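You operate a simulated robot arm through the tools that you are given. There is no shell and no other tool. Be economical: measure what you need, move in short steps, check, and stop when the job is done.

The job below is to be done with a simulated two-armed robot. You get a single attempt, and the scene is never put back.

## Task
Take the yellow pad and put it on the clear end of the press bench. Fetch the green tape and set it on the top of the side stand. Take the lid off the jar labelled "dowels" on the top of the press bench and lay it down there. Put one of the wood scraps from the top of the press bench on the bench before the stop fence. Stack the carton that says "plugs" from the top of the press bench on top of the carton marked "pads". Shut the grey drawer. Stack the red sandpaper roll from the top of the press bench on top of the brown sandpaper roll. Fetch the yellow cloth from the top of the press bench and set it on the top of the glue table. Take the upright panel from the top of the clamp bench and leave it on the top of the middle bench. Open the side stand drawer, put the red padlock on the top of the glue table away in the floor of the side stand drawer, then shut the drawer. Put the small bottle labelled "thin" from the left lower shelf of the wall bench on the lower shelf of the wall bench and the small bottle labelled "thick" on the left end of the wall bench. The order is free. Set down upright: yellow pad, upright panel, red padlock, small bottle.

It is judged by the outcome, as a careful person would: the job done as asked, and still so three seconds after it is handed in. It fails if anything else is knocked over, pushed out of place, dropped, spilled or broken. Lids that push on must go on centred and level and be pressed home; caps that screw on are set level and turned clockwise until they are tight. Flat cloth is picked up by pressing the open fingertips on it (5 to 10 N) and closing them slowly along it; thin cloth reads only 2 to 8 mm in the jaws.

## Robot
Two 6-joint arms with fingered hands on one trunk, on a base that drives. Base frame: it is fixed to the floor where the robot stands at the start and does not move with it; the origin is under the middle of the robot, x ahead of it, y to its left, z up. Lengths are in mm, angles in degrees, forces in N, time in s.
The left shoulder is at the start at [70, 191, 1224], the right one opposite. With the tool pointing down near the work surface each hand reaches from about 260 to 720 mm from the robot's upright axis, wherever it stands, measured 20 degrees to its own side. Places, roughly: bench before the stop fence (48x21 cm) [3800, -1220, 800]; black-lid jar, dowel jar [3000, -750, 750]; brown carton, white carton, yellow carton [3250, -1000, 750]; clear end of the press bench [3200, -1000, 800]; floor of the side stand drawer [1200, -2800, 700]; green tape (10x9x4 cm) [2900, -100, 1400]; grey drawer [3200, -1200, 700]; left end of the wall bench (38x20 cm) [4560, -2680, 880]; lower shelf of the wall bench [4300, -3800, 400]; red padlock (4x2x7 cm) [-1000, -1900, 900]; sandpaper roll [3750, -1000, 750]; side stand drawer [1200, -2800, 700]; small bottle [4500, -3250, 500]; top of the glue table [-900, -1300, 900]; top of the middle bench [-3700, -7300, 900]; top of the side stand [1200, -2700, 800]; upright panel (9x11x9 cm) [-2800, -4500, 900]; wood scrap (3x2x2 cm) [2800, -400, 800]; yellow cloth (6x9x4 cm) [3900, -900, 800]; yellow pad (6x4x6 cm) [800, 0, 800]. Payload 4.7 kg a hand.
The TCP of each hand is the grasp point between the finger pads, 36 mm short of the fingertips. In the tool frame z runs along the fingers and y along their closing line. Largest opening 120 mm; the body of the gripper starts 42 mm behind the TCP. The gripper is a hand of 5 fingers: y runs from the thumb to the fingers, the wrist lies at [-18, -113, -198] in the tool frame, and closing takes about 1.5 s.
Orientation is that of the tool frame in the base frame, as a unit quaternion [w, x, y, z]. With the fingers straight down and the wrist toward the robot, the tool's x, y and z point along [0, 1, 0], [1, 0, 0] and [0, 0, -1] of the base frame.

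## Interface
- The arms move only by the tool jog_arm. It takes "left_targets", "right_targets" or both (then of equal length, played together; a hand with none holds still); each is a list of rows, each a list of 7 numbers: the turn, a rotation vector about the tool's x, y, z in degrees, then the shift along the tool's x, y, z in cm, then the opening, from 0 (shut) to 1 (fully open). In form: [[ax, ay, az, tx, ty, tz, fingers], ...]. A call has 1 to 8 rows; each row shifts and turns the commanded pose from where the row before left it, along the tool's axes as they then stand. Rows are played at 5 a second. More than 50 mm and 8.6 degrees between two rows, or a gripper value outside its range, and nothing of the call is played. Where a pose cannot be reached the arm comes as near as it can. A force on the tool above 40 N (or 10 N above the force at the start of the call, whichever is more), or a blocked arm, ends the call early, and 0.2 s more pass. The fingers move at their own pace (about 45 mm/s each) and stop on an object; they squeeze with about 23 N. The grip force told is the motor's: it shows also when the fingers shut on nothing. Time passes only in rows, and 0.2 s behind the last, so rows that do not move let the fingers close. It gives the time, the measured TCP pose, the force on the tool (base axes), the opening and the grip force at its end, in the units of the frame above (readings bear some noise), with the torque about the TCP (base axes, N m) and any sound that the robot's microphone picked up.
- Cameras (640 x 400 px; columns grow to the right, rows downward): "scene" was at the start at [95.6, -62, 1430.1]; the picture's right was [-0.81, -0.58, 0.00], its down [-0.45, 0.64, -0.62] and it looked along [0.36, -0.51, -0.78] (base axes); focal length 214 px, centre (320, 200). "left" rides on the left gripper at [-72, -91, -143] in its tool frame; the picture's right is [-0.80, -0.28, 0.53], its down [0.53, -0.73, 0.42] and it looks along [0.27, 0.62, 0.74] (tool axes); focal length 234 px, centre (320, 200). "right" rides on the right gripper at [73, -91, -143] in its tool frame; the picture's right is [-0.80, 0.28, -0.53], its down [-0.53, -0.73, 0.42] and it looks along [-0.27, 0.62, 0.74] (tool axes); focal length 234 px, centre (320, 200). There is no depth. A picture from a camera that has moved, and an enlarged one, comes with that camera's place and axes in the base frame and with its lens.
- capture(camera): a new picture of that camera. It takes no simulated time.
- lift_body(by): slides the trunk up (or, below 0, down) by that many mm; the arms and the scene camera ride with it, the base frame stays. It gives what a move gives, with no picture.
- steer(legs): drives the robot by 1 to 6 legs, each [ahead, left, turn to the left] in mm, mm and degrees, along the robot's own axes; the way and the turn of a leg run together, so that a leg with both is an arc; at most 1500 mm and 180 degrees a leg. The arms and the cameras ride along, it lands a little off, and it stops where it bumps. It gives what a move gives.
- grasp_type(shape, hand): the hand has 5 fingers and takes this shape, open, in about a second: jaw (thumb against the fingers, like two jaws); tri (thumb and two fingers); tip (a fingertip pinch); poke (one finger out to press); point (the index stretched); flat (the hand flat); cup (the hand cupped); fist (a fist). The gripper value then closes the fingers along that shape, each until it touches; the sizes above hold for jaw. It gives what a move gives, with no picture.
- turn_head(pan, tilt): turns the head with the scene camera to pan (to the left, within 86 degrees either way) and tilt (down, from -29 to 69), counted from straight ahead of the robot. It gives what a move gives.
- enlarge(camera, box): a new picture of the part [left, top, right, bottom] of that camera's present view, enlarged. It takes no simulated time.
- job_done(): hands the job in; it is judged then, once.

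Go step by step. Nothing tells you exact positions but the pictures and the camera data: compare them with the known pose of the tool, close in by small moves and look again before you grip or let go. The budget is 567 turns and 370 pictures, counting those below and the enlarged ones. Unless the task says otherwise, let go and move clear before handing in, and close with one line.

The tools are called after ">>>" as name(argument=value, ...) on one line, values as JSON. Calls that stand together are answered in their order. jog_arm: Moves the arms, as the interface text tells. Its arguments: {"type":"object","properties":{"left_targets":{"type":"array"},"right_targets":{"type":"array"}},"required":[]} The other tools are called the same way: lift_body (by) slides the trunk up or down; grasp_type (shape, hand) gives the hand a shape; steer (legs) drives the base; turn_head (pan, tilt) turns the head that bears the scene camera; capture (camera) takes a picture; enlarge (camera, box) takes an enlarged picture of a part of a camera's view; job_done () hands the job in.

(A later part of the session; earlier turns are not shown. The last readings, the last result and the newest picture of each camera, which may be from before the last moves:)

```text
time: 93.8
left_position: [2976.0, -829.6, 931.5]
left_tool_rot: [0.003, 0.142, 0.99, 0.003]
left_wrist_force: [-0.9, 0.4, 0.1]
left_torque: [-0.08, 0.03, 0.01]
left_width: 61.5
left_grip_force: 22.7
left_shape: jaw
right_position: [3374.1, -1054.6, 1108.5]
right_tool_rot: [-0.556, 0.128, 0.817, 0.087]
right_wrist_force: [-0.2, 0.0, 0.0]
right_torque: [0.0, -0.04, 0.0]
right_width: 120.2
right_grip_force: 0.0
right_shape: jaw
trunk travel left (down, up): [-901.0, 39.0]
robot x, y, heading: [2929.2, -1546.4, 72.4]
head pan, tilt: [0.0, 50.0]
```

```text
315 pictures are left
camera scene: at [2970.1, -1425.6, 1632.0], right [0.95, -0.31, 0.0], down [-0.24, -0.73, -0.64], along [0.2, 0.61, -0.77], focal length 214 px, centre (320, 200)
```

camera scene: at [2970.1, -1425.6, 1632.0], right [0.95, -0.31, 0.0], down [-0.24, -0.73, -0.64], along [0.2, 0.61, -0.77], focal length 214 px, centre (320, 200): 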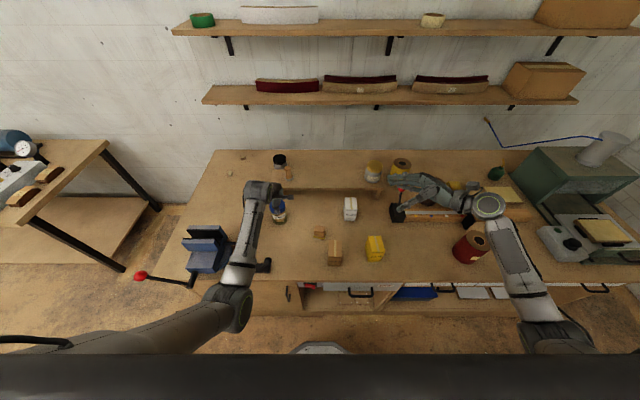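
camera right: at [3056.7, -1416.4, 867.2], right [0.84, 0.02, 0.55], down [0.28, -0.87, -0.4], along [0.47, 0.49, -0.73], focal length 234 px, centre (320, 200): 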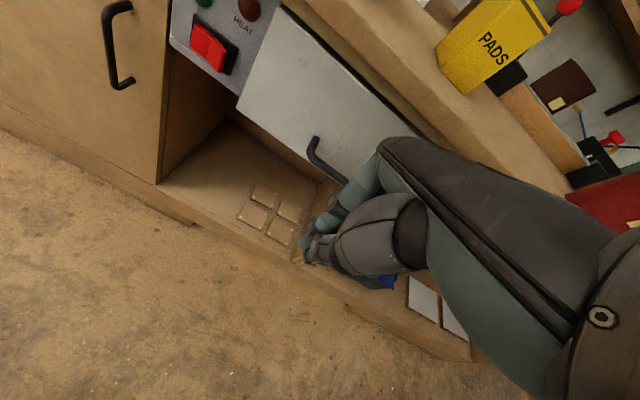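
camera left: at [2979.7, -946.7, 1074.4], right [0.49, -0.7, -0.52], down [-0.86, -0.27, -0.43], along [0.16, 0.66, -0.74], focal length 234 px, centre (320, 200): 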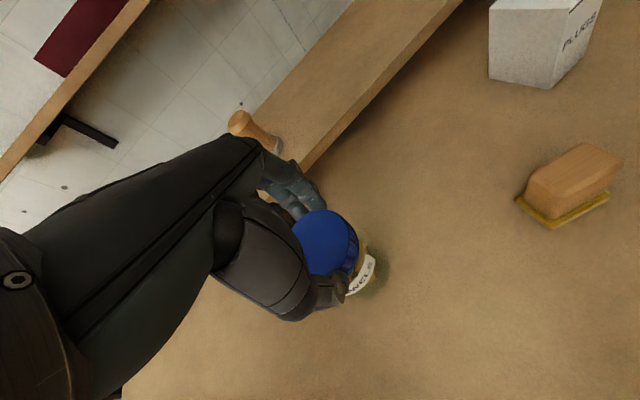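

>>> jog_arm(left_targets=[[0, 0, 0, 0, 0, -1, 0], [0, 0, 0, 0, 0, -2, 0], [0, 0, 0, 0, 0, -2, 0], [0, 0, 8, 0, 0, -2, 0], [0, 0, 8, 0, 0, 0, 0], [0, 0, 8, 0, 0, 0, 0], [0, 0, 8, 0, 0, 0, 0], [0, 0, 8, 0, 0, 0, 0]], right_targets=[[0, 0, 0, -0.3, 1.15, 4.4, 1], [0, 0, 0, -0.3, 1.15, 4.4, 1], [0, 0, 0, -0.3, 1.15, 4.4, 1], [0, 0, 0, -0.3, 1.15, 4.4, 1], [0, 0, 0, -0.3, 1.15, 4.4, 1], [0, 0, 0, -0.3, 1.15, 4.4, 1], [0, 0, 0, -0.3, 1.15, 4.4, 1], [0, 0, 0, 0, 0, 0, 1]])

>>> enlarge(camera="scene", box=[220, 140, 420, 265])

>>> capture(camera="right")

```text
time: 95.6
left_position: [2976.3, -829.9, 1001.2]
left_tool_rot: [0.003, 0.474, 0.881, 0.004]
left_wrist_force: [0.7, 1.5, -2.0]
left_torque: [-0.03, 0.0, -0.01]
left_width: 62.0
left_grip_force: 23.3
left_shape: jaw
right_position: [3133.9, -892.1, 975.5]
right_tool_rot: [-0.555, 0.128, 0.817, 0.087]
right_wrist_force: [0.3, -0.7, -0.7]
right_torque: [0.02, 0.01, -0.02]
right_width: 119.7
right_grip_force: 0.1
right_shape: jaw
trunk travel left (down, up): [-901.0, 39.0]
robot x, y, heading: [2931.9, -1547.6, 72.0]
head pan, tilt: [0.0, 50.0]
```

```text
3.20 times, centred on (320, 202) of scene
camera zoom: at [2970.5, -1425.4, 1631.9], right [0.95, -0.31, 0.0], down [-0.24, -0.73, -0.64], along [0.2, 0.61, -0.77], focal length 686 px, centre (320, 192)
```

zoom: 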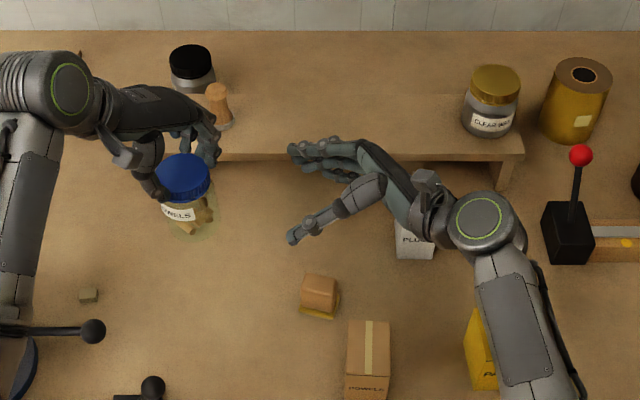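

```text
313 pictures are left
camera right: at [3207.2, -1011.5, 1095.5], right [0.83, 0.03, -0.55], down [-0.41, -0.64, -0.65], along [-0.37, 0.77, -0.52], focal length 234 px, centre (320, 200)
```

right: 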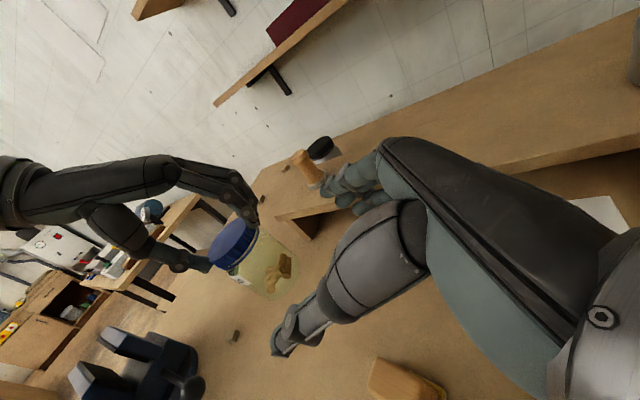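

>>> jog_arm(right_targets=[[0, 0, 0, -0.1, 0.27, 4.5, 1], [0, 0, 0, -0.1, 0.27, 4.5, 1], [0, 0, 0, -0.1, 0.27, 4.5, 1], [0, 0, 0, 0, 0.27, 4.5, 1]])

>>> enlarge(camera="scene", box=[220, 140, 380, 240])

>>> capture(camera="right")

```text
time: 96.8
left_position: [2975.3, -830.4, 1000.8]
left_tool_rot: [0.003, 0.472, 0.882, 0.002]
left_wrist_force: [-0.2, -0.3, -2.9]
left_torque: [-0.03, 0.07, -0.01]
left_width: 61.8
left_grip_force: 22.8
left_shape: jaw
right_position: [3024.0, -831.0, 890.7]
right_tool_rot: [-0.534, 0.141, 0.828, 0.094]
right_wrist_force: [-0.3, -0.5, 0.4]
right_torque: [0.0, 0.03, -0.01]
right_width: 119.8
right_grip_force: 0.0
right_shape: jaw
trunk travel left (down, up): [-901.0, 39.0]
robot x, y, heading: [2927.0, -1549.9, 72.1]
head pan, tilt: [0.0, 50.0]
stopped in row 4 (right hand): the arm was blocked; the commanded pose is now the measured one
```

```text
4.00 times, centred on (300, 190) of scene
camera zoom: at [2970.3, -1425.9, 1632.0], right [0.95, -0.31, 0.0], down [-0.24, -0.73, -0.64], along [0.2, 0.61, -0.77], focal length 858 px, centre (400, 240)
```

zoom: 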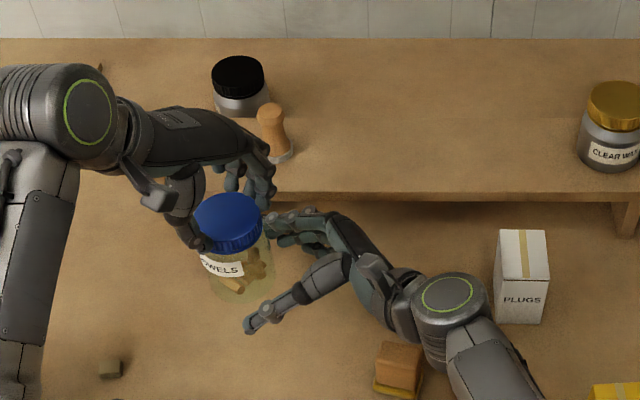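

```text
311 pictures are left
camera right: at [3088.0, -950.6, 1015.3], right [0.86, 0.0, -0.52], down [-0.4, -0.63, -0.66], along [-0.32, 0.78, -0.54], focal length 234 px, centre (320, 200)
```

right: 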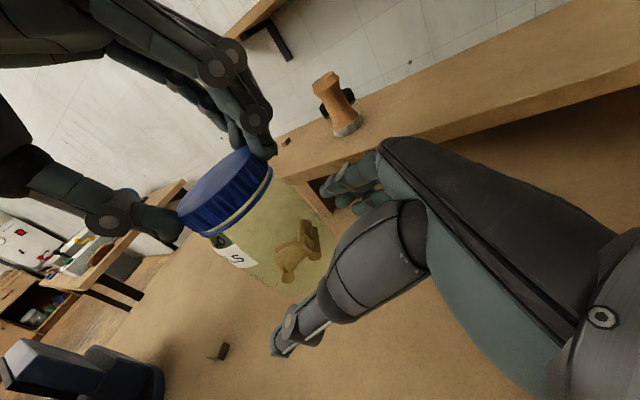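

>>> jog_arm(left_targets=[[0, 0, 0, -1.0, 1.35, 0.3, 0], [0, 0, 0, -1.0, 1.35, 0.3, 0], [0, 0, 0, -0.8, 1.3, 0.3, 0]])

>>> enlarge(camera="scene", box=[220, 140, 380, 240])

>>> capture(camera="right")

```text
time: 97.6
left_position: [3022.8, -830.9, 990.2]
left_tool_rot: [0.002, 0.471, 0.882, 0.002]
left_wrist_force: [-6.7, -5.0, 1.6]
left_torque: [-0.33, 0.45, 0.16]
left_width: 61.5
left_grip_force: 23.2
left_shape: jaw
right_position: [3023.3, -830.6, 890.2]
right_tool_rot: [-0.534, 0.141, 0.828, 0.093]
right_wrist_force: [6.4, 5.7, -3.4]
right_torque: [-0.21, 0.21, -0.11]
right_width: 120.1
right_grip_force: 0.0
right_shape: jaw
trunk travel left (down, up): [-901.0, 39.0]
robot x, y, heading: [2927.1, -1543.2, 72.0]
head pan, tilt: [0.0, 50.0]
```

```text
4.00 times, centred on (300, 190) of scene
camera zoom: at [2970.5, -1425.0, 1631.9], right [0.95, -0.31, 0.0], down [-0.24, -0.73, -0.64], along [0.2, 0.61, -0.77], focal length 858 px, centre (400, 240)
```

zoom: 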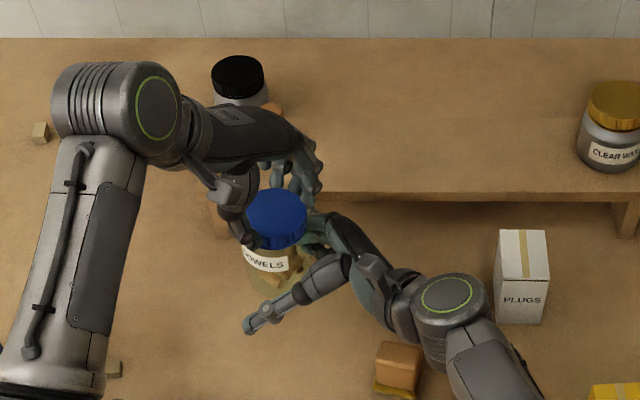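

```text
309 pictures are left
camera right: at [3087.9, -950.2, 1014.5], right [0.86, -0.01, -0.52], down [-0.4, -0.63, -0.66], along [-0.32, 0.78, -0.54], focal length 234 px, centre (320, 200)
```

right: 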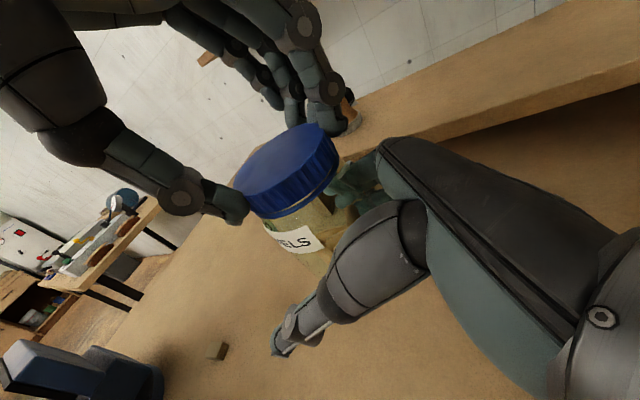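

>>> jog_arm(left_targets=[[0, 0, 0, 0, -0.8, 0, 0], [0, 0, 0, 0, 0, 0, 0], [0, 0, 0, 0, 0, 0, 0], [0, 0, 0, 0, 0, 0, 0], [0, 0, 0, 0, 0, 0, 0], [0, 0, 0, 0, 0, 0, 0]], right_targets=[[0, 0, 0, 0, 0, 0, 1], [0, 0, 0, 0, 0, 0, 0.3], [0, 0, 0, 0, 0, 0, 0], [0, 0, 0, 0, 0, 0, 0], [0, 0, 0, 0, 0, 0, 0], [0, 0, 0, 0, 0, 0, 0]])

>>> capture(camera="right")

>>> enlarge(camera="scene", box=[220, 140, 380, 240])

```text
time: 99.0
left_position: [3018.6, -834.0, 992.4]
left_tool_rot: [0.004, 0.471, 0.882, 0.003]
left_wrist_force: [1.5, 0.1, -1.8]
left_torque: [-0.01, -0.1, 0.07]
left_width: 61.7
left_grip_force: 23.1
left_shape: jaw
right_position: [3022.7, -831.1, 889.7]
right_tool_rot: [-0.534, 0.141, 0.828, 0.093]
right_wrist_force: [-0.8, 0.6, 0.3]
right_torque: [0.04, 0.0, -0.03]
right_width: 55.5
right_grip_force: 22.7
right_shape: jaw
trunk travel left (down, up): [-901.0, 39.0]
robot x, y, heading: [2932.6, -1544.7, 71.9]
head pan, tilt: [0.0, 50.0]
```

```text
308 pictures are left
camera right: at [3087.4, -950.6, 1014.4], right [0.86, 0.0, -0.52], down [-0.4, -0.63, -0.66], along [-0.32, 0.77, -0.54], focal length 234 px, centre (320, 200)
```

right: 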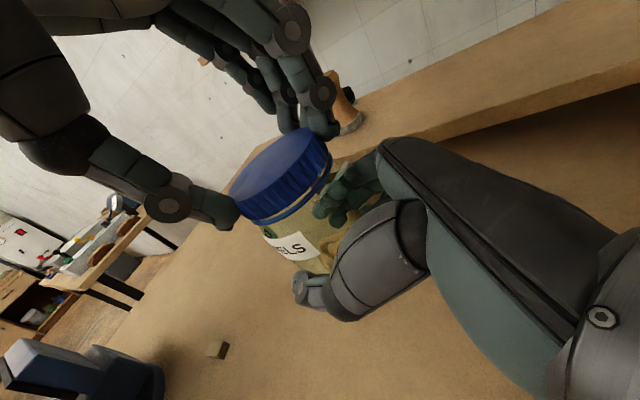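

```text
4.00 times, centred on (300, 190) of scene
camera zoom: at [2970.0, -1425.1, 1631.9], right [0.95, -0.31, 0.0], down [-0.24, -0.73, -0.64], along [0.2, 0.61, -0.77], focal length 858 px, centre (400, 240)
```

zoom: 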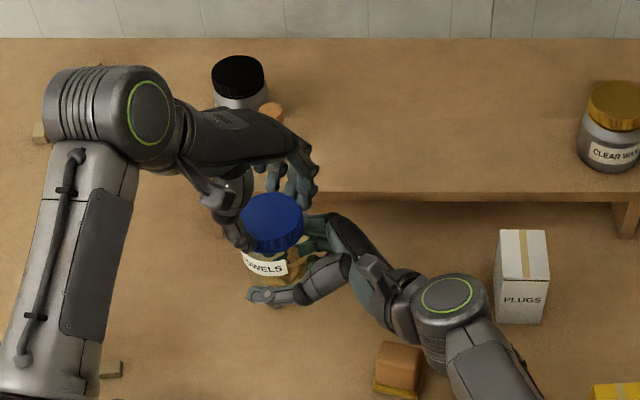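

Both hands hold the jar. Now I'll turn the lid counter-clockwise.

>>> jog_arm(left_targets=[[0, 0, -5, 0, 0, 0, 0], [0, 0, -5, 0, 0, 0, 0], [0, 0, -5, 0, 0, 0, 0], [0, 0, -5, 0, 0, 0, 0], [0, 0, -5, 0, 0, 0, 0], [0, 0, -5, 0, 0, 0, 0], [0, 0, -5, 0, 0, 0, 0], [0, 0, -5, 0, 0, 0, 0]])

>>> enlarge(camera="right", box=[200, 100, 400, 320])

```text
time: 100.8
left_position: [3018.7, -835.0, 992.6]
left_tool_rot: [0.004, 0.14, 0.99, 0.002]
left_wrist_force: [4.5, 0.6, 2.5]
left_torque: [0.05, -0.26, -0.06]
left_width: 61.7
left_grip_force: 23.3
left_shape: jaw
right_position: [3022.5, -831.5, 889.3]
right_tool_rot: [-0.535, 0.14, 0.828, 0.092]
right_wrist_force: [-3.9, 0.2, -2.7]
right_torque: [-0.05, -0.18, 0.11]
right_width: 55.8
right_grip_force: 23.3
right_shape: jaw
trunk travel left (down, up): [-901.0, 39.0]
robot x, y, heading: [2926.5, -1549.2, 72.1]
head pan, tilt: [0.0, 50.0]
```

```text
1.82 times, centred on (300, 210) of right
camera zoom: at [3087.6, -950.8, 1014.4], right [0.86, 0.0, -0.52], down [-0.4, -0.63, -0.66], along [-0.32, 0.77, -0.54], focal length 426 px, centre (356, 182)
```

zoom: 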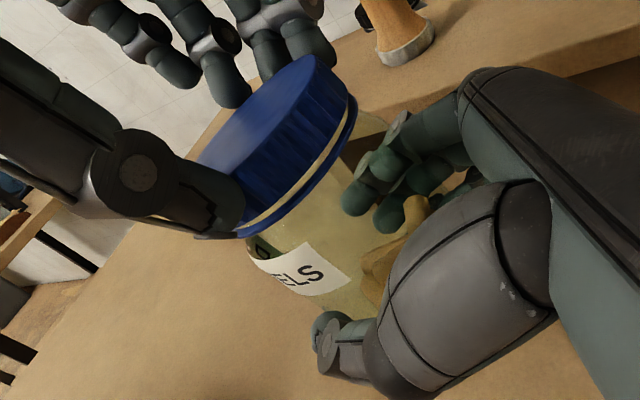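

>>> jog_arm(left_targets=[[0, 0, 0, 0, 0, 0, 0.75], [0, 0, 0, 0, 0, 0, 0.75], [0, 0, 8, 0, 0, 0, 0.75], [0, 0, 8, 0, 0, 0, 0.75], [0, 0, 8, 0, 0, 0, 0.75], [0, 0, 8, 0, 0, 0, 0.75], [0, 0, 8, 0, 0, 0, 0.75], [0, 0, 8, 0, 0, 0, 0.75]])

>>> jog_arm(left_targets=[[0, 0, 8, 0, 0, 0, 0.75], [0, 0, 8, 0, 0, 0, 0.75], [0, 0, 0, 0, 0, 0, 0], [0, 0, 0, 0, 0, 0, 0], [0, 0, 0, 0, 0, 0, 0], [0, 0, 0, 0, 0, 0, 0]])

>>> enlarge(camera="right", box=[200, 100, 400, 320])

```text
time: 102.6
left_position: [3018.0, -834.9, 991.1]
left_tool_rot: [0.003, 0.533, 0.846, 0.003]
left_wrist_force: [0.6, -0.3, -0.7]
left_torque: [-0.01, 0.03, -0.02]
left_width: 89.8
left_grip_force: 0.1
left_shape: jaw
right_position: [3022.8, -831.1, 889.5]
right_tool_rot: [-0.534, 0.141, 0.828, 0.093]
right_wrist_force: [-0.5, -0.3, -1.6]
right_torque: [-0.02, 0.0, -0.02]
right_width: 55.6
right_grip_force: 23.2
right_shape: jaw
trunk travel left (down, up): [-901.0, 39.0]
robot x, y, heading: [2928.5, -1545.4, 71.8]
head pan, tilt: [0.0, 50.0]
```

```text
time: 104.0
left_position: [3016.8, -835.2, 990.4]
left_tool_rot: [0.002, 0.644, 0.765, 0.004]
left_wrist_force: [-2.5, -2.1, 2.3]
left_torque: [-0.12, 0.32, -0.03]
left_width: 56.6
left_grip_force: 23.5
left_shape: jaw
right_position: [3023.3, -830.8, 890.3]
right_tool_rot: [-0.534, 0.141, 0.828, 0.093]
right_wrist_force: [2.7, 1.3, -2.8]
right_torque: [-0.05, -0.09, 0.05]
right_width: 55.5
right_grip_force: 22.9
right_shape: jaw
trunk travel left (down, up): [-901.0, 39.0]
robot x, y, heading: [2929.3, -1549.4, 72.1]
head pan, tilt: [0.0, 50.0]
```

```text
1.82 times, centred on (300, 210) of right
camera zoom: at [3087.6, -950.7, 1014.4], right [0.86, 0.0, -0.52], down [-0.4, -0.63, -0.66], along [-0.32, 0.78, -0.54], focal length 426 px, centre (356, 182)
```

zoom: 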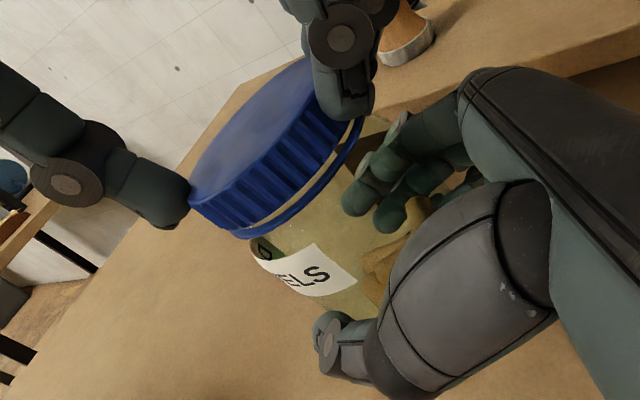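

>>> enlarge(camera="scene", box=[230, 150, 350, 225])

>>> capture(camera="left")

```text
5.33 times, centred on (290, 188) of scene
camera zoom: at [2970.0, -1425.4, 1632.0], right [0.95, -0.31, 0.0], down [-0.24, -0.73, -0.64], along [0.2, 0.61, -0.77], focal length 1144 px, centre (480, 267)
```

zoom: 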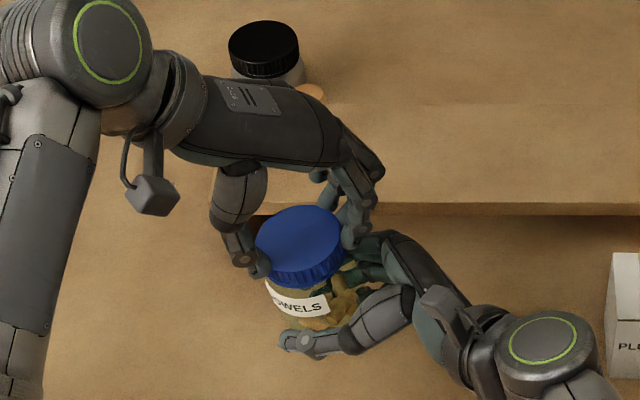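

```text
303 pictures are left
camera left: at [2939.6, -922.9, 1134.5], right [-0.14, -0.84, -0.53], down [-0.81, 0.4, -0.43], along [0.57, 0.37, -0.73], focal length 234 px, centre (320, 200)
```

left: 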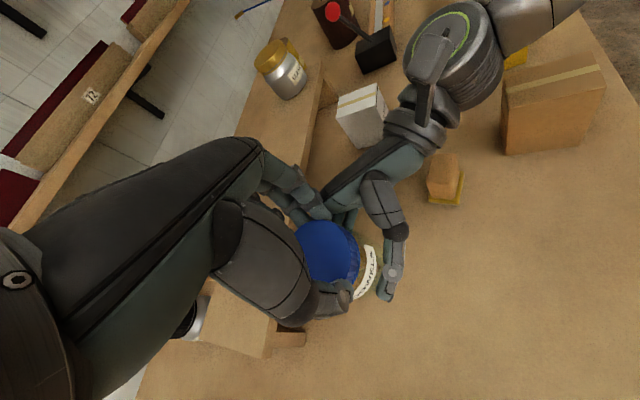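

>>> jog_arm(left_targets=[[0, 0, 0, 0, 0, 0, 0.75], [0, 0, 0, 0, 0, 0, 0.75], [0, 0, 0, -0.9, 0, 0, 0.75], [0, 0, 0, 0, 0, 0, 0], [0, 0, 0, 0, 0, 0, 0], [0, 0, 0, 0, 0, 0, 0]])

>>> jog_arm(left_targets=[[0, 0, -8, 0, 0, 0, 0], [0, 0, -8, 0, 0, 0, 0], [0, 0, -8, 0, 0, 0, 0], [0, 0, -8, 0, 0, 0, 0], [0, 0, -8, 0, 0, 0, 0], [0, 0, -8, 0, 0, 0, 0], [0, 0, -8, 0, 0, 0, 0], [0, 0, -6, 0, 0, 0, 0]])

>>> enlarge(camera="right", box=[200, 100, 400, 320])

```text
time: 105.4
left_position: [3019.8, -844.2, 992.8]
left_tool_rot: [0.003, 0.644, 0.765, 0.003]
left_wrist_force: [0.4, -0.9, 0.8]
left_torque: [-0.07, 0.05, 0.0]
left_width: 49.4
left_grip_force: 20.3
left_shape: jaw
right_position: [3023.3, -832.0, 889.3]
right_tool_rot: [-0.534, 0.141, 0.828, 0.093]
right_wrist_force: [0.1, 2.2, -1.6]
right_torque: [-0.14, -0.03, 0.02]
right_width: 55.4
right_grip_force: 23.0
right_shape: jaw
trunk travel left (down, up): [-901.0, 39.0]
robot x, y, heading: [2926.2, -1545.9, 72.1]
head pan, tilt: [0.0, 50.0]
```

```text
time: 107.2
left_position: [3019.9, -844.2, 992.2]
left_tool_rot: [0.005, 0.158, 0.987, 0.003]
left_wrist_force: [4.7, 3.7, 11.6]
left_torque: [0.18, -0.11, -0.3]
left_width: 45.9
left_grip_force: 22.1
left_shape: jaw
right_position: [3022.5, -831.8, 888.8]
right_tool_rot: [-0.534, 0.141, 0.828, 0.093]
right_wrist_force: [-5.3, -4.3, -11.0]
right_torque: [0.46, -0.35, 0.3]
right_width: 52.2
right_grip_force: 22.8
right_shape: jaw
trunk travel left (down, up): [-901.0, 39.0]
robot x, y, heading: [2929.5, -1543.6, 72.2]
head pan, tilt: [0.0, 50.0]
```

```text
1.82 times, centred on (300, 210) of right
camera zoom: at [3087.7, -951.0, 1013.9], right [0.86, 0.0, -0.52], down [-0.4, -0.63, -0.66], along [-0.32, 0.77, -0.54], focal length 426 px, centre (356, 182)
```

zoom: 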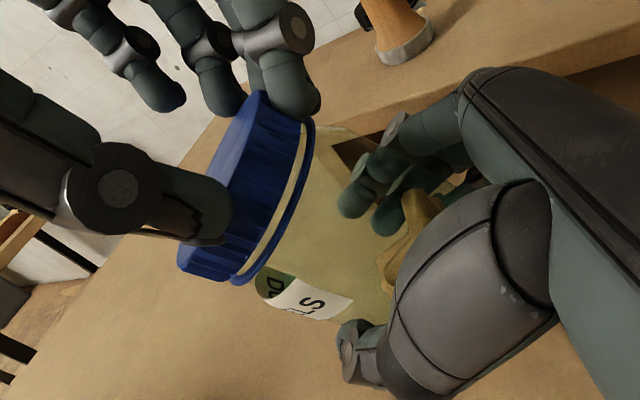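

>>> jog_arm(left_targets=[[0, 0, 0, 0, 0, 0, 0.4], [0, 0, 0, 0, 0, 0, 0.75], [0, 0, 0, 0, 0, 0, 0.75]])

>>> capture(camera="right")

>>> enlarge(camera="scene", box=[230, 150, 350, 225])

>>> capture(camera="left")

```text
time: 108.0
left_position: [3018.0, -844.3, 992.0]
left_tool_rot: [0.004, 0.159, 0.987, 0.001]
left_wrist_force: [-0.6, 0.9, 8.3]
left_torque: [0.5, 0.14, 0.07]
left_width: 91.1
left_grip_force: 0.0
left_shape: jaw
right_position: [3022.4, -831.4, 889.4]
right_tool_rot: [-0.536, 0.141, 0.827, 0.092]
right_wrist_force: [0.1, -1.3, -8.9]
right_torque: [-0.28, -0.09, -0.06]
right_width: 52.8
right_grip_force: 23.2
right_shape: jaw
trunk travel left (down, up): [-901.0, 39.0]
robot x, y, heading: [2928.5, -1547.0, 71.8]
head pan, tilt: [0.0, 50.0]
```

```text
301 pictures are left
camera right: at [3087.8, -950.6, 1014.4], right [0.86, -0.01, -0.52], down [-0.4, -0.63, -0.66], along [-0.32, 0.78, -0.54], focal length 234 px, centre (320, 200)
```

right: 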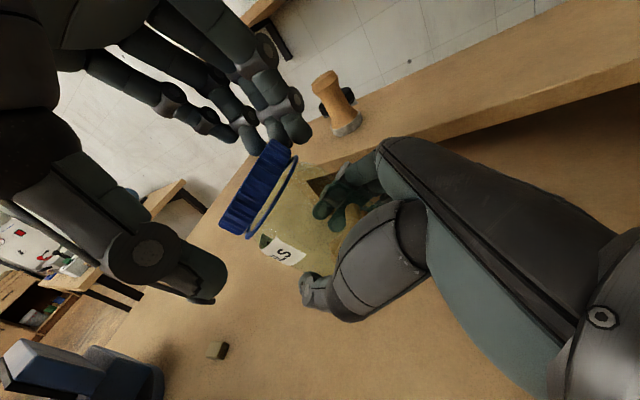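

```text
5.33 times, centred on (290, 188) of scene
camera zoom: at [2969.9, -1425.1, 1631.9], right [0.95, -0.31, 0.0], down [-0.24, -0.73, -0.64], along [0.2, 0.61, -0.77], focal length 1144 px, centre (480, 267)
```

zoom: 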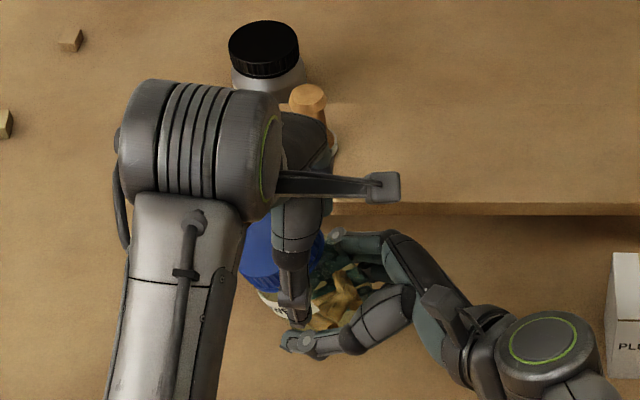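

```text
299 pictures are left
camera left: at [3058.6, -954.1, 1134.9], right [0.68, -0.52, -0.52], down [-0.73, -0.53, -0.43], along [-0.05, 0.67, -0.74], focal length 234 px, centre (320, 200)
```

left: 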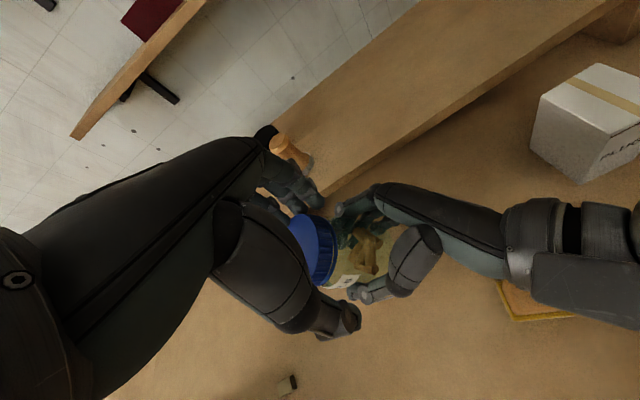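

The jar tipped inside the right hand's grip. I'll lift the left hand clear, then tilt the right hand to bring the jar back upright.

>>> jog_arm(left_targets=[[0, 0, 0, 0, 0, -1, 1], [0, 0, 0, 0, 0, -4, 1], [0, 0, 0, 0, 0, -4, 1], [0, 0, 0, 0, 0, -4, 1]])

>>> capture(camera="left")

>>> enlarge(camera="scene", box=[230, 150, 350, 225])

>>> enlarge(camera="right", box=[200, 100, 400, 320])

```text
time: 109.0
left_position: [3017.9, -845.3, 1122.8]
left_tool_rot: [0.004, 0.159, 0.987, 0.002]
left_wrist_force: [-0.1, 0.0, -0.1]
left_torque: [0.0, 0.01, -0.01]
left_width: 119.6
left_grip_force: 0.1
left_shape: jaw
right_position: [3023.2, -830.6, 890.5]
right_tool_rot: [-0.534, 0.14, 0.828, 0.094]
right_wrist_force: [-0.3, 0.6, -3.2]
right_torque: [0.01, 0.0, 0.0]
right_width: 53.0
right_grip_force: 23.2
right_shape: jaw
trunk travel left (down, up): [-901.0, 39.0]
robot x, y, heading: [2929.8, -1546.9, 72.0]
head pan, tilt: [0.0, 50.0]
```

```text
298 pictures are left
camera left: at [3058.2, -955.5, 1265.6], right [0.68, -0.52, -0.52], down [-0.73, -0.53, -0.43], along [-0.05, 0.67, -0.74], focal length 234 px, centre (320, 200)
```

left: 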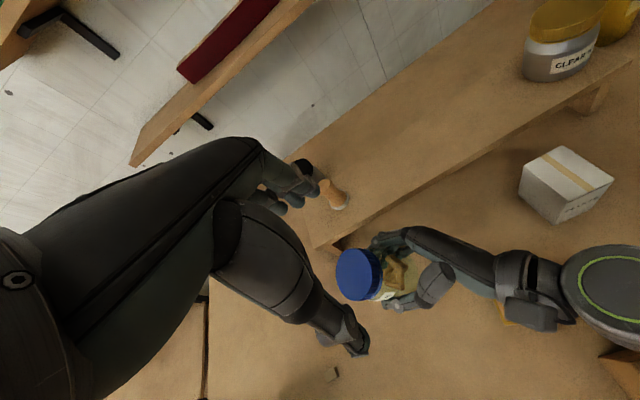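

```text
5.33 times, centred on (290, 188) of scene
camera zoom: at [2970.2, -1425.2, 1631.9], right [0.95, -0.31, 0.0], down [-0.24, -0.73, -0.64], along [0.2, 0.61, -0.77], focal length 1144 px, centre (480, 267)
```

zoom: 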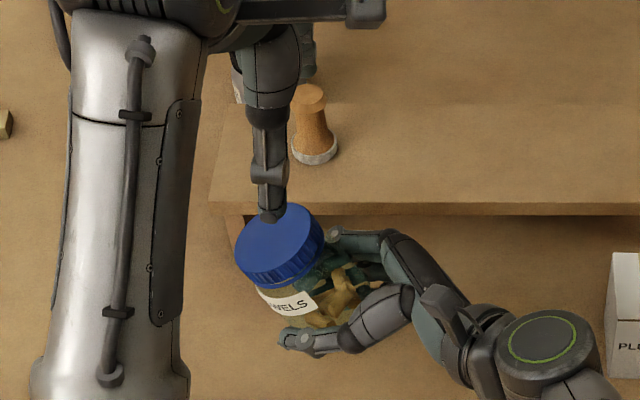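

```text
1.82 times, centred on (300, 210) of right
camera zoom: at [3087.4, -950.2, 1015.0], right [0.86, 0.0, -0.52], down [-0.4, -0.63, -0.66], along [-0.32, 0.78, -0.54], focal length 426 px, centre (356, 182)
```

zoom: 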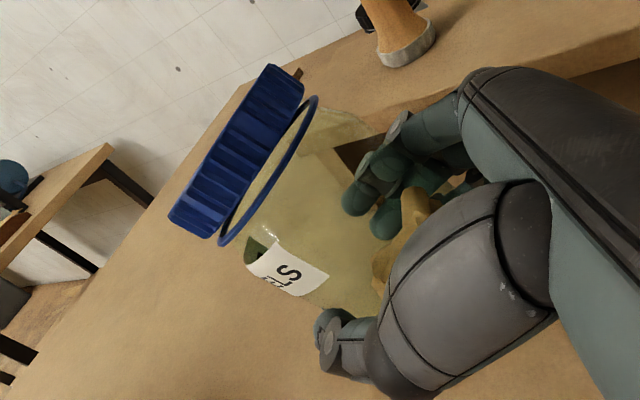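

>>> jog_arm(right_targets=[[0, 0, 0, 2.8, 0, -1.1, 0], [0, 0, 0, 2.8, 0, -1.1, 0], [0, 7, 0, 0, 0, 0, 0], [0, 7, 0, 0, 0, 0, 0], [0, 7, 0, 0, 0, 0, 0], [0, 7, 0, 0, 0, 0, 0]])

>>> enlarge(camera="scene", box=[230, 140, 390, 240])

>>> capture(camera="left")

```text
time: 110.4
left_position: [3019.1, -843.7, 1120.2]
left_tool_rot: [0.004, 0.158, 0.987, 0.002]
left_wrist_force: [0.1, 0.5, 0.6]
left_torque: [-0.01, 0.01, 0.02]
left_width: 119.6
left_grip_force: 0.1
left_shape: jaw
right_position: [3016.3, -830.1, 949.1]
right_tool_rot: [0.72, -0.113, -0.673, -0.123]
right_wrist_force: [0.1, 0.5, -2.7]
right_torque: [0.02, 0.04, -0.01]
right_width: 53.1
right_grip_force: 22.8
right_shape: jaw
trunk travel left (down, up): [-901.0, 39.0]
robot x, y, heading: [2926.1, -1544.5, 72.2]
head pan, tilt: [0.0, 50.0]
```

```text
4.00 times, centred on (310, 190) of scene
camera zoom: at [2970.3, -1423.4, 1631.8], right [0.95, -0.31, 0.0], down [-0.24, -0.73, -0.64], along [0.2, 0.61, -0.77], focal length 858 px, centre (360, 240)
```

zoom: 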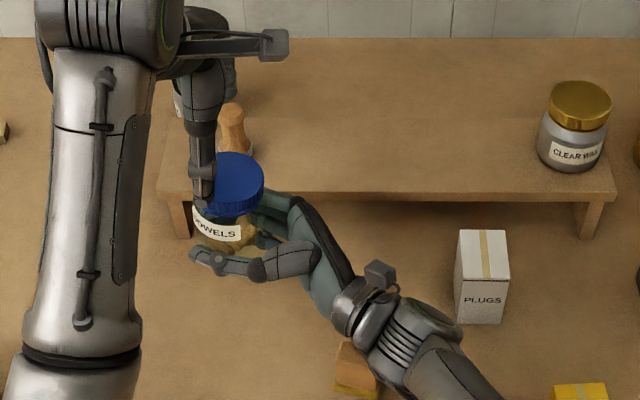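

```text
294 pictures are left
camera left: at [3058.2, -953.9, 1264.6], right [0.68, -0.52, -0.52], down [-0.73, -0.53, -0.43], along [-0.05, 0.67, -0.74], focal length 234 px, centre (320, 200)
```

left: 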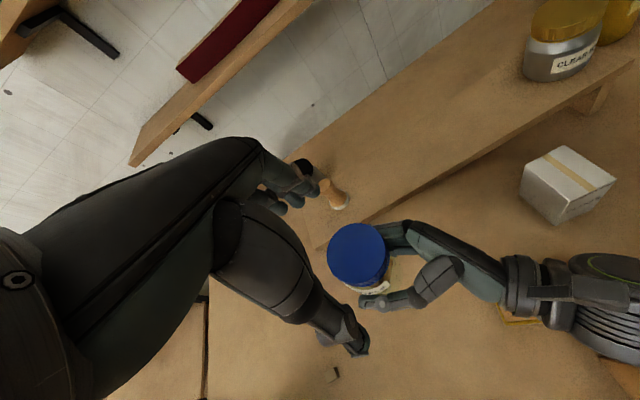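

>>> capture(camera="right")

>>> enlarge(camera="scene", box=[260, 165, 340, 215])

```text
293 pictures are left
camera right: at [3126.0, -964.7, 1011.7], right [0.54, 0.11, -0.84], down [-0.68, -0.54, -0.5], along [-0.51, 0.84, -0.21], focal length 234 px, centre (320, 200)
```

right: 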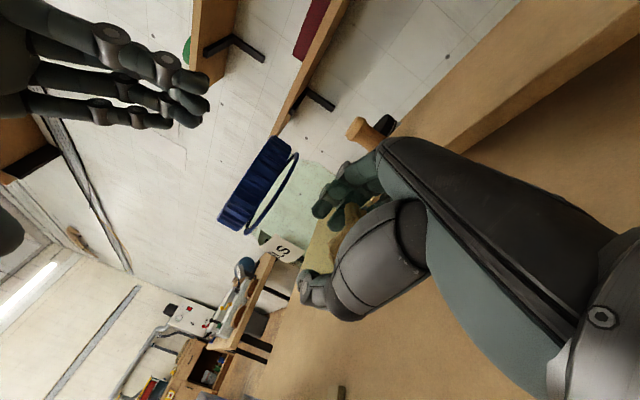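

```text
8.00 times, centred on (300, 190) of scene
camera zoom: at [2970.3, -1423.4, 1631.8], right [0.95, -0.31, 0.0], down [-0.24, -0.73, -0.64], along [0.2, 0.61, -0.77], focal length 1716 px, centre (480, 280)
```

zoom: 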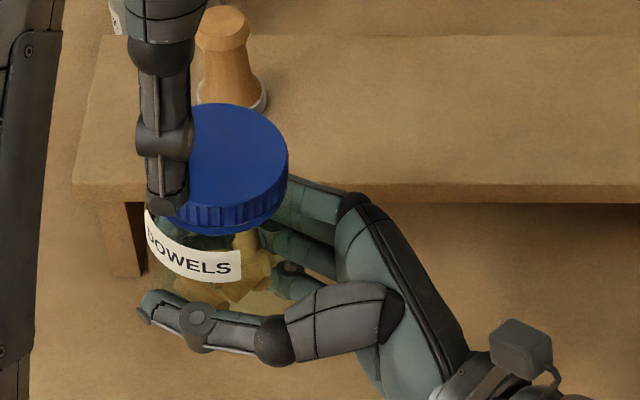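

>>> jog_arm(left_targets=[[0, 0, 8.5, 0, 0, 0, 1], [0, 0, 8.5, 0, 0, 0, 1], [0, 0, 8.5, 0, 0, 0, 1], [0, 0, 8.5, 0, 0, 0, 1], [0, 0, 8.5, 0, 0, 0, 1], [0, 0, 8.5, 0, 0, 0, 1], [0, 0, 8.5, 0, 0, 0, 1], [0, 0, 0, -0.33, 1.06, 2, 0.9]], right_targets=[[0, 2, 0, 0, 0, 0, 0], [0, 2, 0, 0, 0, 0, 0], [0, 0, 0, 0, 0, 0, 0], [0, 0, 0, 0, 0, 0, 0], [0, 0, 0, 0, 0, 0, 0], [0, 0, 0, 0, 0, 0, 0], [0, 0, 0, 0, 0, 0, 0], [0, 0, 0, 0, 0, 0, 0]])

>>> capture(camera="left")

>>> enlarge(camera="scene", box=[250, 150, 350, 215])

```text
time: 112.2
left_position: [3029.9, -845.2, 1102.5]
left_tool_rot: [0.003, 0.628, 0.778, 0.004]
left_wrist_force: [0.2, 0.1, 1.0]
left_torque: [-0.02, 0.0, -0.02]
left_width: 108.1
left_grip_force: 0.1
left_shape: jaw
right_position: [3018.6, -831.5, 952.2]
right_tool_rot: [0.743, -0.109, -0.648, -0.129]
right_wrist_force: [0.8, 0.3, -2.1]
right_torque: [0.0, 0.0, 0.01]
right_width: 53.2
right_grip_force: 22.9
right_shape: jaw
right hand out of reach, approached as far as the arm can: row 2
trunk travel left (down, up): [-901.0, 39.0]
robot x, y, heading: [2928.7, -1549.9, 72.0]
head pan, tilt: [0.0, 50.0]
```

```text
291 pictures are left
camera left: at [2955.8, -936.2, 1244.5], right [-0.1, -0.84, -0.53], down [-0.82, 0.37, -0.43], along [0.56, 0.39, -0.73], focal length 234 px, centre (320, 200)
```

left: 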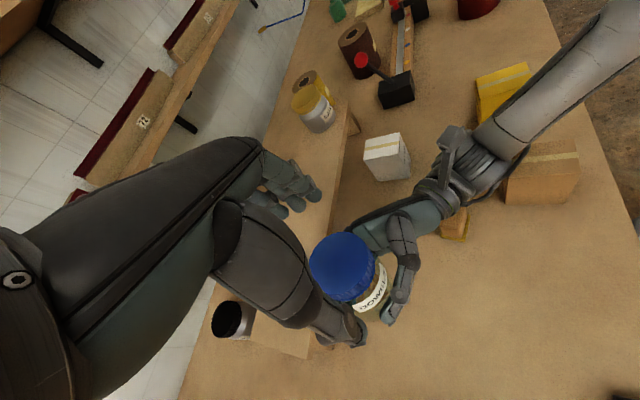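

```text
6.15 times, centred on (300, 182) of scene
camera zoom: at [2971.1, -1425.2, 1631.9], right [0.95, -0.31, 0.0], down [-0.24, -0.73, -0.64], along [0.2, 0.61, -0.77], focal length 1320 px, centre (443, 308)
```

zoom: 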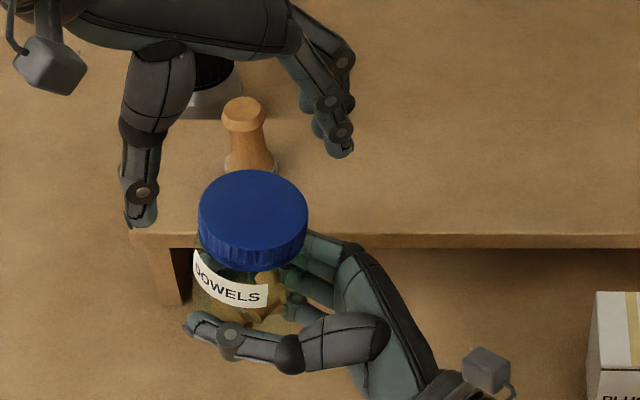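

>>> jog_arm(left_targets=[[0, 0, 0, -0.3, 0, 2.5, 0.8], [0, 0, 0, 0, 0, 2.5, 0.8], [0, 0, 0, 0, 0, 0, 0], [0, 0, 0, 0, 0, 0, 0], [0, 0, 0, 0, 0, 0, 0], [0, 0, 0, 0, 0, 0, 0]])

```text
time: 113.6
left_position: [3029.6, -848.2, 1051.9]
left_tool_rot: [0.002, 0.628, 0.778, 0.004]
left_wrist_force: [0.4, -0.4, 0.0]
left_torque: [-0.06, 0.02, -0.04]
left_width: 55.8
left_grip_force: 22.9
left_shape: jaw
right_position: [3018.2, -831.6, 953.0]
right_tool_rot: [0.743, -0.109, -0.648, -0.128]
right_wrist_force: [-0.5, 0.9, -1.0]
right_torque: [-0.06, -0.01, 0.04]
right_width: 53.2
right_grip_force: 22.9
right_shape: jaw
trunk travel left (down, up): [-901.0, 39.0]
robot x, y, heading: [2925.2, -1545.0, 72.2]
head pan, tilt: [0.0, 50.0]
```

>>> jog_arm(left_targets=[[0, 0, 0, 0, 0, 0, 0.75], [0, 0, 0, 0, 0, 0, 0.75], [0, 0, 0, 1.1, 0, 0, 0.75], [0, 0, 0, 0, 0, 0, 0], [0, 0, 0, 0, 0, 0, 0], [0, 0, 0, 0, 0, 0, 0], [0, 0, 0, 0, 0, 0, 0]])

>>> capture(camera="left")

>>> enlarge(camera="scene", box=[250, 150, 350, 215])

```text
time: 115.2
left_position: [3027.9, -837.0, 1052.7]
left_tool_rot: [0.004, 0.629, 0.778, 0.004]
left_wrist_force: [-1.3, -0.5, 0.0]
left_torque: [-0.01, 0.07, 0.01]
left_width: 62.2
left_grip_force: 23.2
left_shape: jaw
right_position: [3019.4, -832.4, 952.2]
right_tool_rot: [0.743, -0.109, -0.648, -0.129]
right_wrist_force: [1.9, 0.3, -2.9]
right_torque: [0.0, 0.02, -0.01]
right_width: 53.0
right_grip_force: 22.7
right_shape: jaw
trunk travel left (down, up): [-901.0, 39.0]
robot x, y, heading: [2930.6, -1545.3, 72.1]
head pan, tilt: [0.0, 50.0]
```

```text
289 pictures are left
camera left: at [2953.7, -928.3, 1194.4], right [-0.1, -0.84, -0.53], down [-0.82, 0.37, -0.43], along [0.56, 0.39, -0.73], focal length 234 px, centre (320, 200)
```

left: 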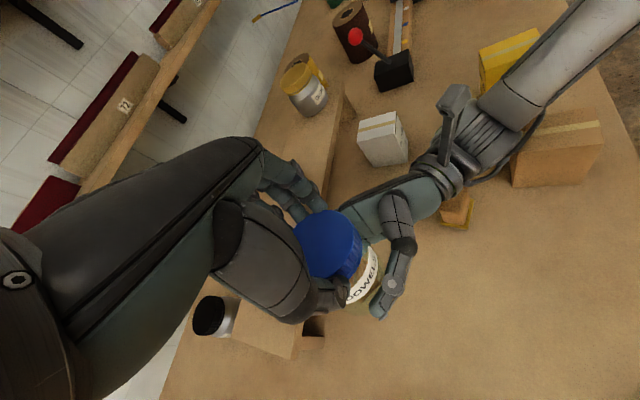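

```text
6.15 times, centred on (300, 182) of scene
camera zoom: at [2970.1, -1425.2, 1631.9], right [0.95, -0.31, 0.0], down [-0.24, -0.73, -0.64], along [0.2, 0.61, -0.77], focal length 1320 px, centre (443, 308)
```

zoom: 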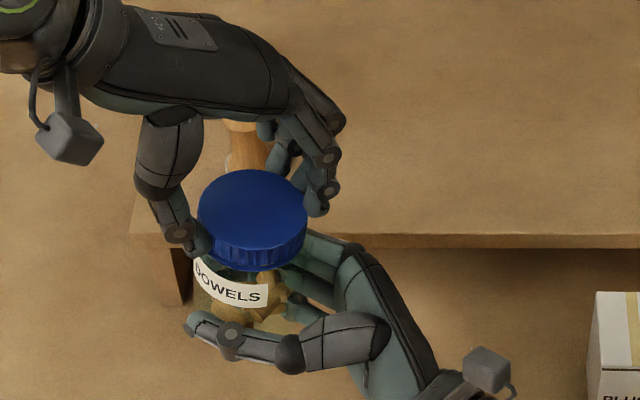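

>>> jog_arm(left_targets=[[0, 0, -8, 0, 0, 0, 0], [0, 0, -8, 0, 0, 0, 0], [0, 0, -8, 0, 0, 0, 0], [0, 0, -8, 0, 0, 0, 0]])

>>> enlarge(camera="right", box=[180, 100, 380, 320])

```text
time: 116.2
left_position: [3029.1, -837.5, 1053.2]
left_tool_rot: [0.003, 0.388, 0.922, 0.004]
left_wrist_force: [6.7, 1.4, 2.2]
left_torque: [0.46, -0.5, -0.17]
left_width: 62.1
left_grip_force: 22.9
left_shape: jaw
right_position: [3017.9, -833.0, 951.3]
right_tool_rot: [0.744, -0.108, -0.647, -0.127]
right_wrist_force: [-4.8, -2.2, -4.9]
right_torque: [-0.27, -0.04, 0.13]
right_width: 53.0
right_grip_force: 23.5
right_shape: jaw
trunk travel left (down, up): [-901.0, 39.0]
robot x, y, heading: [2929.8, -1541.9, 72.0]
head pan, tilt: [0.0, 50.0]
```

```text
1.82 times, centred on (280, 210) of right
camera zoom: at [3132.2, -968.5, 1004.2], right [0.48, 0.13, -0.87], down [-0.71, -0.53, -0.47], along [-0.52, 0.84, -0.16], focal length 426 px, centre (393, 182)
```

zoom: 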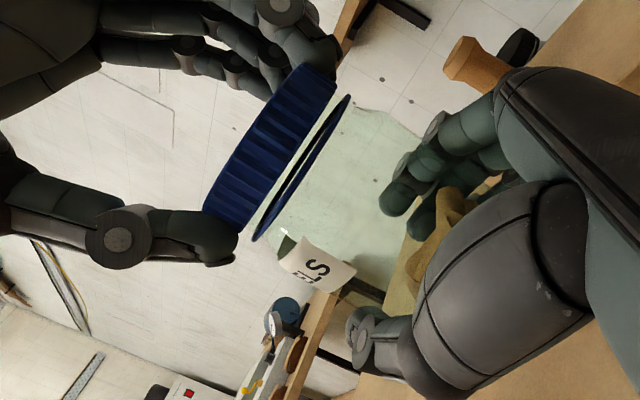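

>>> jog_arm(left_targets=[[0, 0, -4, 0, 0, -0.2, 0], [0, 0, -4, 0, 0, -0.3, 0], [0, 0, -4, 0, 0, -0.3, 0], [0, 0, -4, 0, 0, -0.3, 0]])

>>> enlarge(camera="right", box=[180, 100, 380, 320])

```text
time: 117.2
left_position: [3027.7, -837.8, 1061.8]
left_tool_rot: [0.003, 0.256, 0.967, 0.001]
left_wrist_force: [4.3, 7.9, -11.4]
left_torque: [0.65, -0.4, -0.12]
left_width: 61.4
left_grip_force: 22.8
left_shape: jaw
right_position: [3019.7, -832.1, 954.7]
right_tool_rot: [0.744, -0.109, -0.647, -0.129]
right_wrist_force: [-3.9, -7.5, 8.2]
right_torque: [0.08, -0.1, 0.04]
right_width: 52.4
right_grip_force: 23.2
right_shape: jaw
trunk travel left (down, up): [-901.0, 39.0]
robot x, y, heading: [2926.4, -1547.4, 71.9]
head pan, tilt: [0.0, 50.0]
```

```text
1.82 times, centred on (280, 210) of right
camera zoom: at [3132.9, -967.7, 1005.1], right [0.48, 0.13, -0.87], down [-0.71, -0.52, -0.47], along [-0.52, 0.84, -0.16], focal length 426 px, centre (393, 182)
```

zoom: 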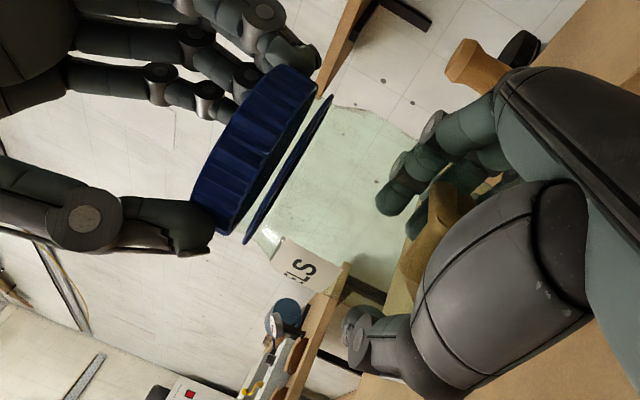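

>>> jog_arm(left_targets=[[0, 0, -4, 0, 0, 0.3, 0], [0, 0, -4, 0, 0, 0.3, 0], [0, 0, -4, 0, 0, 0.2, 0], [0, 0, -6, 0, 0, 0, 0], [0, 0, -6, 0, 0, 0, 0]])

>>> enlarge(camera="right", box=[180, 100, 380, 320])

```text
time: 118.4
left_position: [3029.2, -836.9, 1056.8]
left_tool_rot: [0.004, 0.05, 0.999, 0.002]
left_wrist_force: [2.7, 7.6, 3.5]
left_torque: [0.99, -0.18, -0.09]
left_width: 61.2
left_grip_force: 23.0
left_shape: jaw
right_position: [3020.0, -832.3, 950.1]
right_tool_rot: [0.743, -0.11, -0.648, -0.128]
right_wrist_force: [-2.6, -8.0, -5.8]
right_torque: [-0.18, -0.06, 0.02]
right_width: 52.3
right_grip_force: 22.8
right_shape: jaw
trunk travel left (down, up): [-901.0, 39.0]
robot x, y, heading: [2928.0, -1545.3, 71.8]
head pan, tilt: [0.0, 50.0]
```

```text
1.82 times, centred on (280, 210) of right
camera zoom: at [3133.0, -968.5, 1003.6], right [0.48, 0.13, -0.87], down [-0.71, -0.53, -0.47], along [-0.52, 0.84, -0.16], focal length 426 px, centre (393, 182)
```

zoom: 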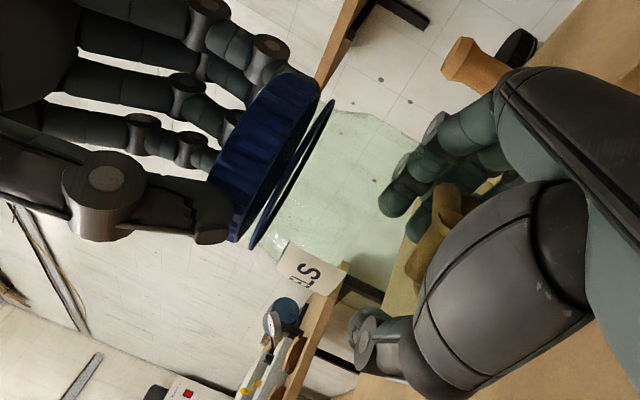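

>>> jog_arm(left_targets=[[0, 0, 0, 0, 0, 0, 0.75], [0, 0, 0, 0, 0, 0, 0.75], [0, 0, 8.5, 0, 0, 0, 0.75], [0, 0, 8.5, 0, 0, 0, 0.75], [0, 0, 8.5, 0, 0, 0, 0.75], [0, 0, 8.5, 0, 0, 0, 0.75], [0, 0, 8.5, 0, 0, 0, 0.75], [0, 0, 8.5, 0, 0, 0, 0.75]])

>>> jog_arm(left_targets=[[0, 0, 8.5, 0, 0, 0, 0.75], [0, 0, 8.5, 0, 0, 0, 0.75], [0, 0, 0, 0.3, 0, 0, 0.75]])

>>> enlarge(camera="scene", box=[250, 150, 350, 215])

>>> capture(camera="left")

```text
time: 120.2
left_position: [3027.6, -837.0, 1053.9]
left_tool_rot: [0.002, 0.477, 0.879, 0.004]
left_wrist_force: [-0.1, -0.6, -0.3]
left_torque: [0.0, 0.01, 0.01]
left_width: 89.6
left_grip_force: 0.1
left_shape: jaw
right_position: [3019.3, -832.1, 951.5]
right_tool_rot: [0.743, -0.109, -0.648, -0.128]
right_wrist_force: [0.1, 1.0, -3.2]
right_torque: [-0.02, 0.03, 0.0]
right_width: 52.2
right_grip_force: 23.4
right_shape: jaw
trunk travel left (down, up): [-901.0, 39.0]
robot x, y, heading: [2924.6, -1546.7, 72.0]
head pan, tilt: [0.0, 50.0]
```

```text
time: 121.0
left_position: [3027.4, -834.5, 1055.8]
left_tool_rot: [0.003, 0.601, 0.799, 0.004]
left_wrist_force: [-0.4, -0.3, -0.9]
left_torque: [-0.02, 0.02, -0.03]
left_width: 89.6
left_grip_force: 0.0
left_shape: jaw
right_position: [3018.0, -832.5, 953.1]
right_tool_rot: [0.743, -0.11, -0.647, -0.128]
right_wrist_force: [-0.2, 0.1, -1.6]
right_torque: [-0.05, 0.02, 0.0]
right_width: 52.2
right_grip_force: 23.2
right_shape: jaw
trunk travel left (down, up): [-901.0, 39.0]
robot x, y, heading: [2931.0, -1545.7, 71.7]
head pan, tilt: [0.0, 50.0]
```

```text
6.15 times, centred on (300, 182) of scene
camera zoom: at [2970.2, -1425.6, 1632.0], right [0.95, -0.31, 0.0], down [-0.24, -0.73, -0.64], along [0.2, 0.61, -0.77], focal length 1320 px, centre (443, 308)
```

zoom: 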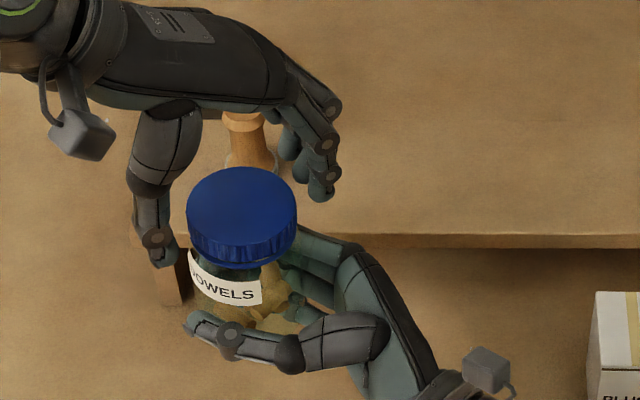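

```text
283 pictures are left
camera left: at [2959.5, -930.3, 1197.6], right [-0.04, -0.85, -0.53], down [-0.85, 0.31, -0.43], along [0.53, 0.43, -0.73], focal length 234 px, centre (320, 200)
```

left: 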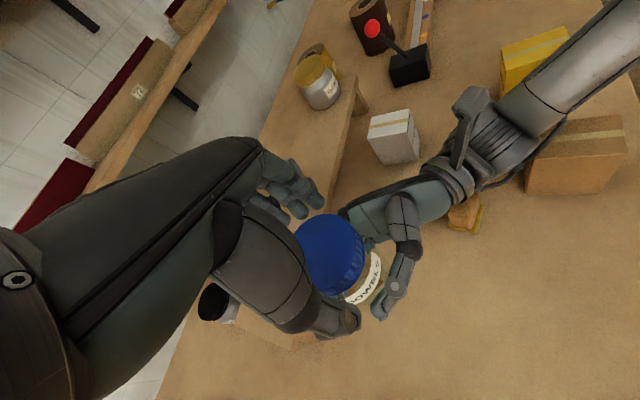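

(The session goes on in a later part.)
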